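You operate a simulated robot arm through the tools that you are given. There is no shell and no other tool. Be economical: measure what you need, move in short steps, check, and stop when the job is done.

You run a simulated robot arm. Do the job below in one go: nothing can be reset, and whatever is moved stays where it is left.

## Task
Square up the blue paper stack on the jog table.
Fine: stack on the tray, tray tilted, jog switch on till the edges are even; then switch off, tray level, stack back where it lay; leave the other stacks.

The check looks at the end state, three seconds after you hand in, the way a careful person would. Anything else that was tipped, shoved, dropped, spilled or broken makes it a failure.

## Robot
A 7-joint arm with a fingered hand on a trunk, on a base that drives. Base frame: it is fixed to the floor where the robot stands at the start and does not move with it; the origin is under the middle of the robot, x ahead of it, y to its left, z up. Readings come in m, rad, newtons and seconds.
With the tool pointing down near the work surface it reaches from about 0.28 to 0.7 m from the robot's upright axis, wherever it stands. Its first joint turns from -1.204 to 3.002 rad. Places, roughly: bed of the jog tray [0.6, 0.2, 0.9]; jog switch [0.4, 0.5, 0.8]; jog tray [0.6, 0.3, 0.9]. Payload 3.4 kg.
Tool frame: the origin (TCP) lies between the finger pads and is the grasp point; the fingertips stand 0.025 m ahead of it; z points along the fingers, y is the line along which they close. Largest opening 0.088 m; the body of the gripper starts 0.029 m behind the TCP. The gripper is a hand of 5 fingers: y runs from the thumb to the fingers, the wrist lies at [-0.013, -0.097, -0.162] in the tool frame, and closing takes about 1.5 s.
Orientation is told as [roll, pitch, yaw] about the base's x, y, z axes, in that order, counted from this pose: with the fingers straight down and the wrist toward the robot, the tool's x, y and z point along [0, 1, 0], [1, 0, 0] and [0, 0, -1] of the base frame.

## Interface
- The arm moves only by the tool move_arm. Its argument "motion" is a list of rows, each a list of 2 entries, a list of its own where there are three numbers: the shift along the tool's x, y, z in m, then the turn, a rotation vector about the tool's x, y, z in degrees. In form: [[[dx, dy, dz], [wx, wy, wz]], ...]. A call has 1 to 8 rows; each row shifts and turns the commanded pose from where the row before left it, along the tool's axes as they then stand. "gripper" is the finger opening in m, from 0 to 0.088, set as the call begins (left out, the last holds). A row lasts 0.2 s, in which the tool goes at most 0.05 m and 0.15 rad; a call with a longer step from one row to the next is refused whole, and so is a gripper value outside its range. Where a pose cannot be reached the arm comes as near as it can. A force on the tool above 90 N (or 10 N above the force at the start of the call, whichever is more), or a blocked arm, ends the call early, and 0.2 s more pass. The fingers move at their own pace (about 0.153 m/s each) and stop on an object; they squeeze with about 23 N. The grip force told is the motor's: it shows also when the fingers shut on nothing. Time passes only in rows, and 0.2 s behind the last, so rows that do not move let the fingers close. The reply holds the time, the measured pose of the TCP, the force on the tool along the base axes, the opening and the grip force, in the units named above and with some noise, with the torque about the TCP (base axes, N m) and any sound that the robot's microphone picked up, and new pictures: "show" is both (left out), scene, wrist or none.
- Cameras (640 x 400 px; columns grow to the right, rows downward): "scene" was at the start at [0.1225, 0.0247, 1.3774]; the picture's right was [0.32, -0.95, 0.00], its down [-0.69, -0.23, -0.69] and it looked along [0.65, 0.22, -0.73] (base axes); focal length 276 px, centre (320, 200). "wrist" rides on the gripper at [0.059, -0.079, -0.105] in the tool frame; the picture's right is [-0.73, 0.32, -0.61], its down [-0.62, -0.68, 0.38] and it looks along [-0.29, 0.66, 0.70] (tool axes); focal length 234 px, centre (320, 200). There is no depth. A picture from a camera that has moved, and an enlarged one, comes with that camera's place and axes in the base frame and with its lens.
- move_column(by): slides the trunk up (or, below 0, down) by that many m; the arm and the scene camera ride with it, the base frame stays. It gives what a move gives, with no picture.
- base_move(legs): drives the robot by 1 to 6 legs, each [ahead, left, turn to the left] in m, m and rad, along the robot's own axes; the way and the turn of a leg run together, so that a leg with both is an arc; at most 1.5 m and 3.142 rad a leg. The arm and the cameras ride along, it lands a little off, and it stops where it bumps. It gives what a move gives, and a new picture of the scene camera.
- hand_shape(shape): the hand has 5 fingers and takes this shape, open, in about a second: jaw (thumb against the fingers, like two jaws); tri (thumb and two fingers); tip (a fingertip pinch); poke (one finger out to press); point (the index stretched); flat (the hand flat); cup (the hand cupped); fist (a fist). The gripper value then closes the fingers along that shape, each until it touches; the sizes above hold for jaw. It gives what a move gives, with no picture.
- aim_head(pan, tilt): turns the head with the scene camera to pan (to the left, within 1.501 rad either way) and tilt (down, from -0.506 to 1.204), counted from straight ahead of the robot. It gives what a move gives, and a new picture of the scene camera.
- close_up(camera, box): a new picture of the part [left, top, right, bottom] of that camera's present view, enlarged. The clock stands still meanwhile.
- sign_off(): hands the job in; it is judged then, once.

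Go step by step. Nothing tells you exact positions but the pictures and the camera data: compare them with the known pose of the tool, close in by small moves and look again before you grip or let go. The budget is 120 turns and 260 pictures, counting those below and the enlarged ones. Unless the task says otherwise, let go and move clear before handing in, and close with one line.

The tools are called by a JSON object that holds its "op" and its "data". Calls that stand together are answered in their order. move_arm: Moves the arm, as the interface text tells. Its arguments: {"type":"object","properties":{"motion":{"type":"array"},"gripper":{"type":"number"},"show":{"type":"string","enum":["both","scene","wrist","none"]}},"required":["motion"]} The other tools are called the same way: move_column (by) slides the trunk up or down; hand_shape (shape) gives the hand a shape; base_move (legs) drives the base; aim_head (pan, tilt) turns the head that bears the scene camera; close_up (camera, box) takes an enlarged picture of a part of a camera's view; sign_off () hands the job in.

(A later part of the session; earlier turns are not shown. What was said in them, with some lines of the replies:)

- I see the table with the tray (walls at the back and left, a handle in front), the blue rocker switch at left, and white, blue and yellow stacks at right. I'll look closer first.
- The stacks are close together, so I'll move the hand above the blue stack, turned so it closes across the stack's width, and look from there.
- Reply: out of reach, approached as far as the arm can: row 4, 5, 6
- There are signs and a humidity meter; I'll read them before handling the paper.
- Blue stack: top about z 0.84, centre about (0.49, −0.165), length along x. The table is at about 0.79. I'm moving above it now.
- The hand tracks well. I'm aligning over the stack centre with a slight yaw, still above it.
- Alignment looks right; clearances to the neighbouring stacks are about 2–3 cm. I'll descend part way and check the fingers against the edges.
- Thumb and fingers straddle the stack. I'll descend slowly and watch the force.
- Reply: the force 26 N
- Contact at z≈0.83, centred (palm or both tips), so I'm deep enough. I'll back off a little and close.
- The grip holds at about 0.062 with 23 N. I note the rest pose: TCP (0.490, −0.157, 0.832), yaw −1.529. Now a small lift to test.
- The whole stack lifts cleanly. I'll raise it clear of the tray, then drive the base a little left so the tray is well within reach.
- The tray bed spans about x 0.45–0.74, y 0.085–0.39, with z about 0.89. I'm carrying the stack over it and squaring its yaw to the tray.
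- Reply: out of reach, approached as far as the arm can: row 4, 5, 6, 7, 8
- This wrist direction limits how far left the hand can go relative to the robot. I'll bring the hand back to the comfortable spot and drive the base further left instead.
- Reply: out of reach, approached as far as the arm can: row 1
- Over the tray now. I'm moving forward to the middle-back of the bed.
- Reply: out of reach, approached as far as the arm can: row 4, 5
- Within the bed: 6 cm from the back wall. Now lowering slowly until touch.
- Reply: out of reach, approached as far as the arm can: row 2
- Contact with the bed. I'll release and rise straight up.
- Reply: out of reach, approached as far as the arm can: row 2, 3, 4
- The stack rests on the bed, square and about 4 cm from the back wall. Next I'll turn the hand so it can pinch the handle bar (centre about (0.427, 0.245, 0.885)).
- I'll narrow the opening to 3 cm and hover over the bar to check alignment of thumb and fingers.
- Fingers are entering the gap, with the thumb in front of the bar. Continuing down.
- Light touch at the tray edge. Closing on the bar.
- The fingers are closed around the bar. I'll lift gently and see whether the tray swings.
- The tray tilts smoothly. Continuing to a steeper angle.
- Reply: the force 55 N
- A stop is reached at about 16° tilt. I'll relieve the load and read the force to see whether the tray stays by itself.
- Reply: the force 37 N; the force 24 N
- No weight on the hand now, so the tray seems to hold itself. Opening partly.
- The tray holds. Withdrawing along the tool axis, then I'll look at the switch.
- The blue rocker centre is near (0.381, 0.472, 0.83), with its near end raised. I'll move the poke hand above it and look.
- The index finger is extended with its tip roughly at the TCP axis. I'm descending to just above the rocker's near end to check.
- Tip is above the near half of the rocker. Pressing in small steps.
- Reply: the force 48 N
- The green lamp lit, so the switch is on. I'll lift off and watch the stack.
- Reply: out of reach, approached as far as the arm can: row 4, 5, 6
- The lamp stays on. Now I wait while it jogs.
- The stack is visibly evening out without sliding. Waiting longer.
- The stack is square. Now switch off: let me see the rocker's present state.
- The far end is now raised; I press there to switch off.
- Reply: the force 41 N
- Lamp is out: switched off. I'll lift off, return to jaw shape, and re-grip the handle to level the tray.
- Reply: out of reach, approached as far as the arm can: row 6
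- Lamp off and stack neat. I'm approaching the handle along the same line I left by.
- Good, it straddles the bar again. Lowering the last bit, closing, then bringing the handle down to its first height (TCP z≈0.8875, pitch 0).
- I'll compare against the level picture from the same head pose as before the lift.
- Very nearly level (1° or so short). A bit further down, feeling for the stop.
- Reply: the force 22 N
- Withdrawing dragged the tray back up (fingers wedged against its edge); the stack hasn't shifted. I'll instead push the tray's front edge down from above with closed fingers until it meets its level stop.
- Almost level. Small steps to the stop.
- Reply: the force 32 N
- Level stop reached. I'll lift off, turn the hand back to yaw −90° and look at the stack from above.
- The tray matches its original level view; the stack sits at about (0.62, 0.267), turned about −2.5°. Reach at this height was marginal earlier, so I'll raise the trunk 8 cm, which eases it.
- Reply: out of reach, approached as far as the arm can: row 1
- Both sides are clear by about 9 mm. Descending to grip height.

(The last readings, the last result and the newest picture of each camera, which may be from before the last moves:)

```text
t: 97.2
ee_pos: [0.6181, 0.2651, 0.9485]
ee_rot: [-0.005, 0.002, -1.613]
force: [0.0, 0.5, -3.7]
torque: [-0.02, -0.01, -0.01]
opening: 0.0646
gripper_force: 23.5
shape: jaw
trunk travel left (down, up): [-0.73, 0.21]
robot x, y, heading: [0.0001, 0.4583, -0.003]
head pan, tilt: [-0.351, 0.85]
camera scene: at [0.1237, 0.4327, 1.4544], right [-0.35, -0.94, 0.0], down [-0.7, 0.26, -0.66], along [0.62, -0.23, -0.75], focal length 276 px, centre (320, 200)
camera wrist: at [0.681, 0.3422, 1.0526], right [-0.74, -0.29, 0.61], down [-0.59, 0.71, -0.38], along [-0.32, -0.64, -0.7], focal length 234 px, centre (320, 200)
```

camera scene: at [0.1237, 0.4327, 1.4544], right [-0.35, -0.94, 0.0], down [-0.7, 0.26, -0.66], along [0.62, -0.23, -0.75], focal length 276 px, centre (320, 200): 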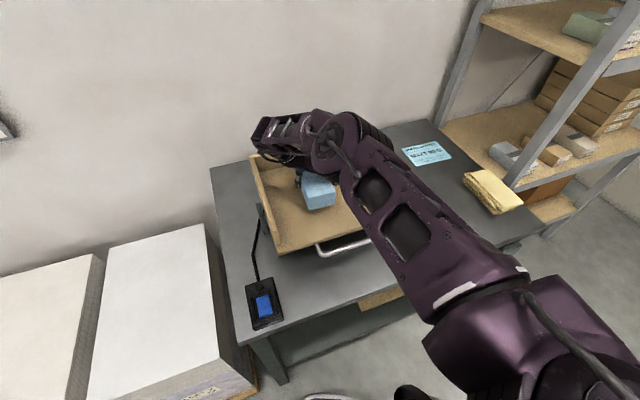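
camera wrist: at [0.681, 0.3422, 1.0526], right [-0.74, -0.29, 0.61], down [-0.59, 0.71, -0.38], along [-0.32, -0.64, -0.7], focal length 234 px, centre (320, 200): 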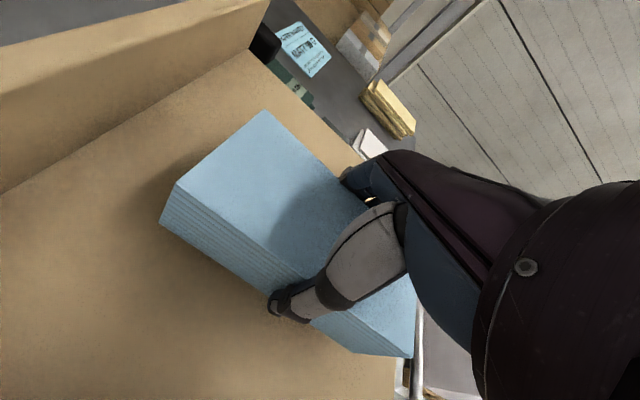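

The stack is held and lifted, with edges even. I'm bringing it back and up, then driving right.

{"op": "move_arm", "data": {"motion": [[[-0.02, 0, -0.01], [0, 0, 0]], [[-0.03, 0, -0.012], [0, 0, 0]], [[-0.03, 0, -0.012], [0, 0, 0]], [[-0.03, 0, -0.01], [0, 0, 0]], [[-0.018, 0, -0.01], [0, 0, 0]], [[0, 0, 0], [0, 0, 0]]], "show": "none"}}

{"op": "base_move", "data": {"legs": [[0, -0.46, 0]]}}

{"op": "aim_head", "data": {"pan": -0.15, "tilt": 0.949}}

```text
t: 98.6
ee_pos: [0.4895, 0.2726, 1.005]
ee_rot: [-0.005, 0.003, -1.614]
force: [-0.3, -0.3, -3.8]
torque: [-0.01, 0.03, 0.03]
opening: 0.0647
gripper_force: 23.1
shape: jaw
trunk travel left (down, up): [-0.73, 0.21]
robot x, y, heading: [0.0002, 0.4657, -0.002]
head pan, tilt: [-0.351, 0.85]
```

```text
t: 101.3
ee_pos: [0.4872, -0.1786, 1.0053]
ee_rot: [-0.004, 0.002, -1.612]
force: [0.0, 0.0, -4.2]
torque: [0.01, 0.01, 0.04]
opening: 0.0647
gripper_force: 22.7
shape: jaw
trunk travel left (down, up): [-0.73, 0.21]
robot x, y, heading: [-0.0023, 0.0094, -0.002]
head pan, tilt: [-0.351, 0.85]
camera scene: at [0.1198, -0.0195, 1.4545], right [-0.35, -0.94, 0.0], down [-0.7, 0.26, -0.66], along [0.62, -0.23, -0.75], focal length 276 px, centre (320, 200)
```

scene: 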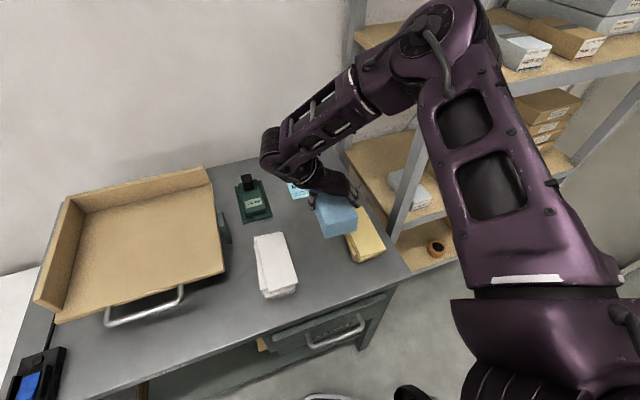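

```text
t: 102.0
ee_pos: [0.4872, -0.1785, 1.0056]
ee_rot: [-0.005, 0.003, -1.612]
force: [0.3, -0.3, -3.9]
torque: [0.04, 0.02, 0.0]
opening: 0.0648
gripper_force: 23.2
shape: jaw
trunk travel left (down, up): [-0.73, 0.21]
robot x, y, heading: [-0.0013, 0.0079, -0.007]
head pan, tilt: [-0.15, 0.949]
camera scene: at [0.1184, -0.0037, 1.447], right [-0.16, -0.99, 0.0], down [-0.8, 0.13, -0.58], along [0.57, -0.09, -0.81], focal length 276 px, centre (320, 200)
```

scene: 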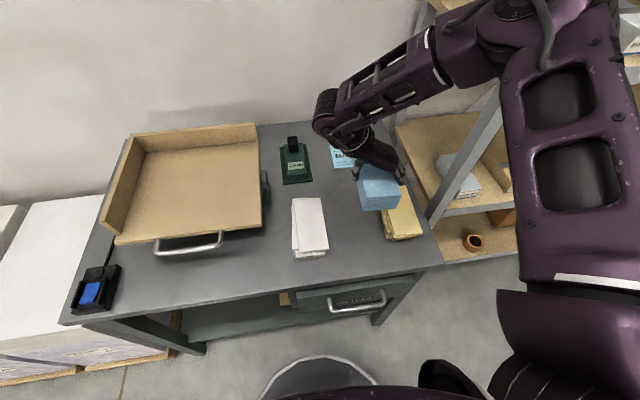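

I'm aligning to the original spot: TCP (0.490, −0.157), with yaw restored; then lowering.

{"op": "move_arm", "data": {"motion": [[[0.002, -0.011, 0], [0, 0, -1.5]], [[0.001, -0.011, 0], [0, 0, -1.4]], [[0, 0, 0.03], [0, 0, 0]], [[0, 0, 0.03], [0, 0, 0]], [[0, 0, 0.03], [0, 0, 0]], [[0, 0, 0.03], [0, 0, 0]], [[0, 0, 0], [0, 0, 0]]], "show": "wrist"}}

{"op": "close_up", "data": {"camera": "scene", "box": [270, 130, 440, 280]}}

```text
t: 103.7
ee_pos: [0.4892, -0.1573, 0.886]
ee_rot: [-0.003, 0.002, -1.561]
force: [-0.3, 0.3, -3.3]
torque: [-0.01, 0.03, 0.01]
opening: 0.0649
gripper_force: 23.0
shape: jaw
trunk travel left (down, up): [-0.73, 0.21]
robot x, y, heading: [-0.0025, 0.0113, -0.002]
head pan, tilt: [-0.15, 0.949]
camera wrist: at [0.5487, -0.0777, 0.9902], right [-0.72, -0.33, 0.61], down [-0.63, 0.68, -0.38], along [-0.29, -0.66, -0.7], focal length 234 px, centre (320, 200)
```

wrist: 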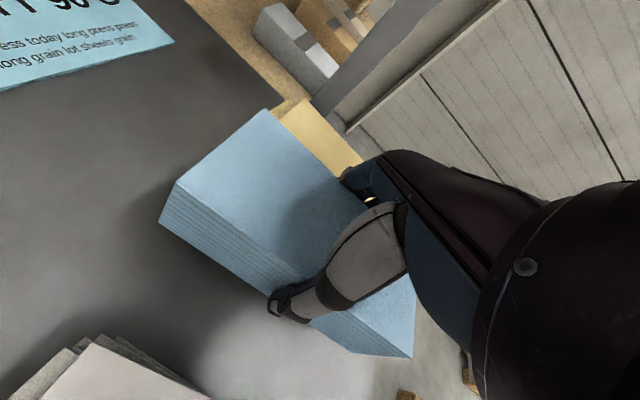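

```text
2.67 times, centred on (355, 205) of scene
camera zoom: at [0.1179, -0.0032, 1.4471], right [-0.16, -0.99, 0.0], down [-0.8, 0.13, -0.58], along [0.57, -0.09, -0.81], focal length 735 px, centre (227, 187)
```

zoom: 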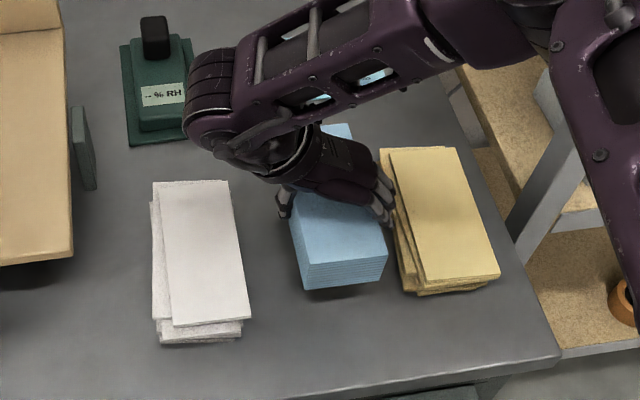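

Well placed between white and yellow. Lowering gently to contact.

{"op": "move_arm", "data": {"motion": [[[0, 0, 0.02], [0, 0, 0]], [[0, 0, 0.02], [0, 0, 0]], [[0, 0, 0.006], [0, 0, 0]], [[0, 0, 0], [0, 0, 0]]], "show": "none"}}

{"op": "move_arm", "data": {"motion": [[[0, 0, 0.004], [0, 0, 0]], [[0, 0, 0], [0, 0, 0]]], "show": "none"}}

{"op": "move_arm", "data": {"motion": [[[0, 0, 0.003], [0, 0, 0]], [[0, 0, 0], [0, 0, 0]]], "show": "none"}}

```text
t: 104.7
ee_pos: [0.4888, -0.1564, 0.8385]
ee_rot: [-0.003, 0.0, -1.562]
force: [0.6, -0.4, -3.5]
torque: [0.01, 0.0, 0.02]
opening: 0.0646
gripper_force: 23.2
shape: jaw
trunk travel left (down, up): [-0.73, 0.21]
robot x, y, heading: [-0.0043, 0.0104, -0.007]
head pan, tilt: [-0.15, 0.949]
```

```text
t: 105.2
ee_pos: [0.4895, -0.157, 0.8367]
ee_rot: [-0.001, 0.003, -1.563]
force: [0.5, 0.0, 1.6]
torque: [-0.18, 0.12, 0.03]
opening: 0.0645
gripper_force: 23.0
shape: jaw
trunk travel left (down, up): [-0.73, 0.21]
robot x, y, heading: [-0.0019, 0.0062, -0.004]
head pan, tilt: [-0.15, 0.949]
```

```text
t: 105.8
ee_pos: [0.4895, -0.1558, 0.8357]
ee_rot: [0.002, 0.002, -1.562]
force: [4.4, 0.4, 20.2]
torque: [-0.49, 0.17, 0.11]
opening: 0.0646
gripper_force: 22.5
shape: jaw
trunk travel left (down, up): [-0.73, 0.21]
robot x, y, heading: [0.0005, 0.011, -0.008]
head pan, tilt: [-0.15, 0.949]
```

On the table. I'll release after relieving a little, then rise straight.

{"op": "move_arm", "data": {"motion": [[[0, 0, -0.003], [0, 0, 0]], [[0, 0, 0], [0, 0, 0]]], "show": "none"}}

{"op": "move_arm", "data": {"motion": [[[0, 0, 0], [0, 0, 0]], [[0, 0, 0], [0, 0, 0]], [[0, 0, 0], [0, 0, 0]], [[0, 0, 0], [0, 0, 0]], [[0, 0, 0], [0, 0, 0]]], "gripper": 0.088, "show": "none"}}

{"op": "close_up", "data": {"camera": "scene", "box": [270, 130, 440, 280]}}

{"op": "move_arm", "data": {"motion": [[[0, 0, -0.01], [0, 0, 0]], [[0, 0, -0.015], [0, 0, 0]], [[0, 0, -0.03], [0, 0, 0]], [[0, 0, -0.04], [0, 0, 0]], [[0, 0, -0.04], [0, 0, 0]], [[0, 0, -0.04], [0, 0, 0]]]}}

```text
t: 106.5
ee_pos: [0.4884, -0.1557, 0.8358]
ee_rot: [-0.004, 0.002, -1.562]
force: [4.4, 0.4, 8.8]
torque: [-0.4, 0.1, 0.12]
opening: 0.0644
gripper_force: 23.3
shape: jaw
trunk travel left (down, up): [-0.73, 0.21]
robot x, y, heading: [-0.0018, 0.0133, -0.005]
head pan, tilt: [-0.15, 0.949]
```

```text
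t: 107.7
ee_pos: [0.4887, -0.156, 0.8368]
ee_rot: [-0.003, 0.001, -1.561]
force: [1.2, 1.0, 4.1]
torque: [0.04, 0.0, -0.03]
opening: 0.088
gripper_force: 0.0
shape: jaw
trunk travel left (down, up): [-0.73, 0.21]
robot x, y, heading: [0.0024, 0.011, -0.004]
head pan, tilt: [-0.15, 0.949]
```

```text
2.67 times, centred on (355, 205) of scene
camera zoom: at [0.1172, -0.003, 1.4471], right [-0.16, -0.99, 0.0], down [-0.8, 0.13, -0.58], along [0.58, -0.09, -0.81], focal length 735 px, centre (227, 187)
```

zoom: 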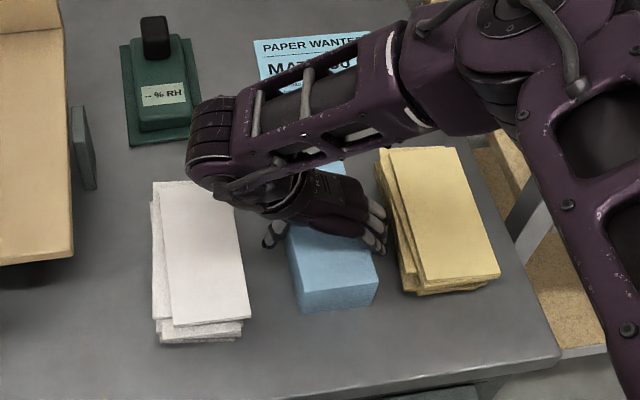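

```text
t: 109.0
ee_pos: [0.4876, -0.1591, 1.0124]
ee_rot: [-0.004, 0.001, -1.562]
force: [-0.3, 0.2, 0.1]
torque: [0.03, 0.0, 0.01]
opening: 0.0879
gripper_force: 0.1
shape: jaw
trunk travel left (down, up): [-0.73, 0.21]
robot x, y, heading: [-0.0036, 0.0102, -0.005]
head pan, tilt: [-0.15, 0.949]
camera scene: at [0.1165, -0.0028, 1.4471], right [-0.16, -0.99, 0.0], down [-0.8, 0.13, -0.58], along [0.58, -0.09, -0.81], focal length 276 px, centre (320, 200)
camera wrist: at [0.5465, -0.0795, 1.1168], right [-0.72, -0.33, 0.61], down [-0.63, 0.68, -0.38], along [-0.29, -0.66, -0.7], focal length 234 px, centre (320, 200)
```

scene: 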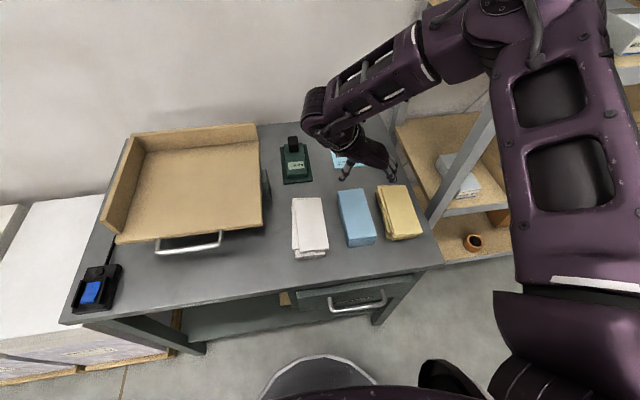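
wrist: 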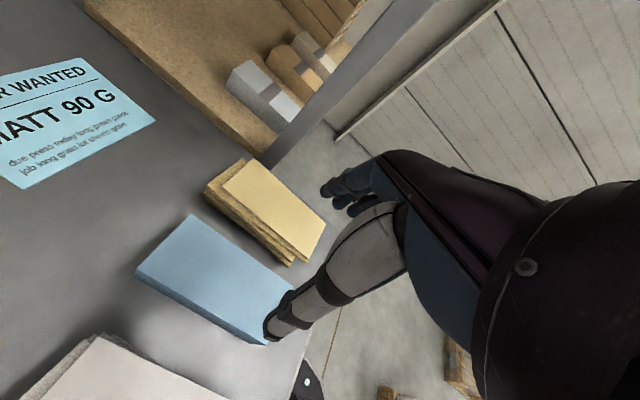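

Everything looks right. A final closer check of the stack position, lamp and tray.

{"op": "close_up", "data": {"camera": "scene", "box": [270, 130, 440, 280]}}

{"op": "close_up", "data": {"camera": "scene", "box": [60, 110, 280, 320]}}

```text
2.67 times, centred on (355, 205) of scene
camera zoom: at [0.1165, -0.0028, 1.4471], right [-0.16, -0.99, 0.0], down [-0.8, 0.13, -0.58], along [0.58, -0.09, -0.81], focal length 735 px, centre (227, 187)
```

zoom: 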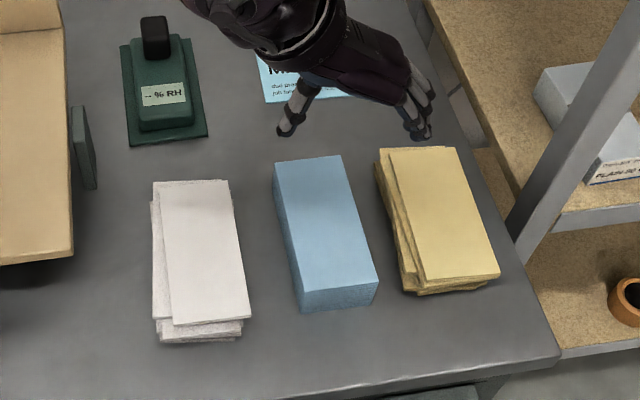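

```text
1.90 times, centred on (170, 215) of scene
camera zoom: at [0.1165, -0.0028, 1.4471], right [-0.16, -0.99, 0.0], down [-0.8, 0.13, -0.58], along [0.58, -0.09, -0.81], focal length 525 px, centre (606, 171)
```

zoom: 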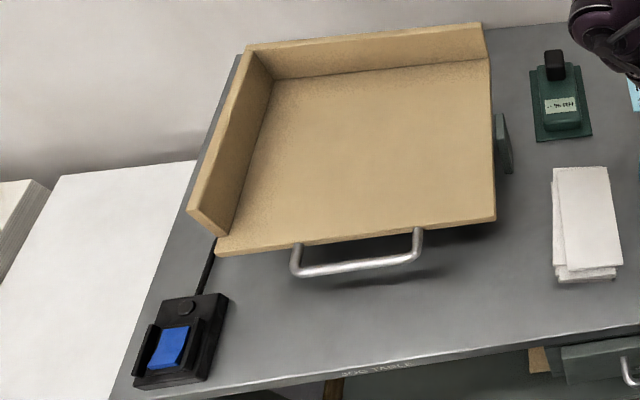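

The blue stack is squared and back at about (0.494, −0.157), within about 5 mm of where it lay. The switch lamp is out, the tray is level and empty, and the other items are in place. Handing in.

{"op": "sign_off", "data": {}}

```text
The job is handed in.
```

The blue stack was squared on the tilted jog tray and set back within about 5 mm of where it lay; the switch is off, the tray is level, and the other stacks were left alone.
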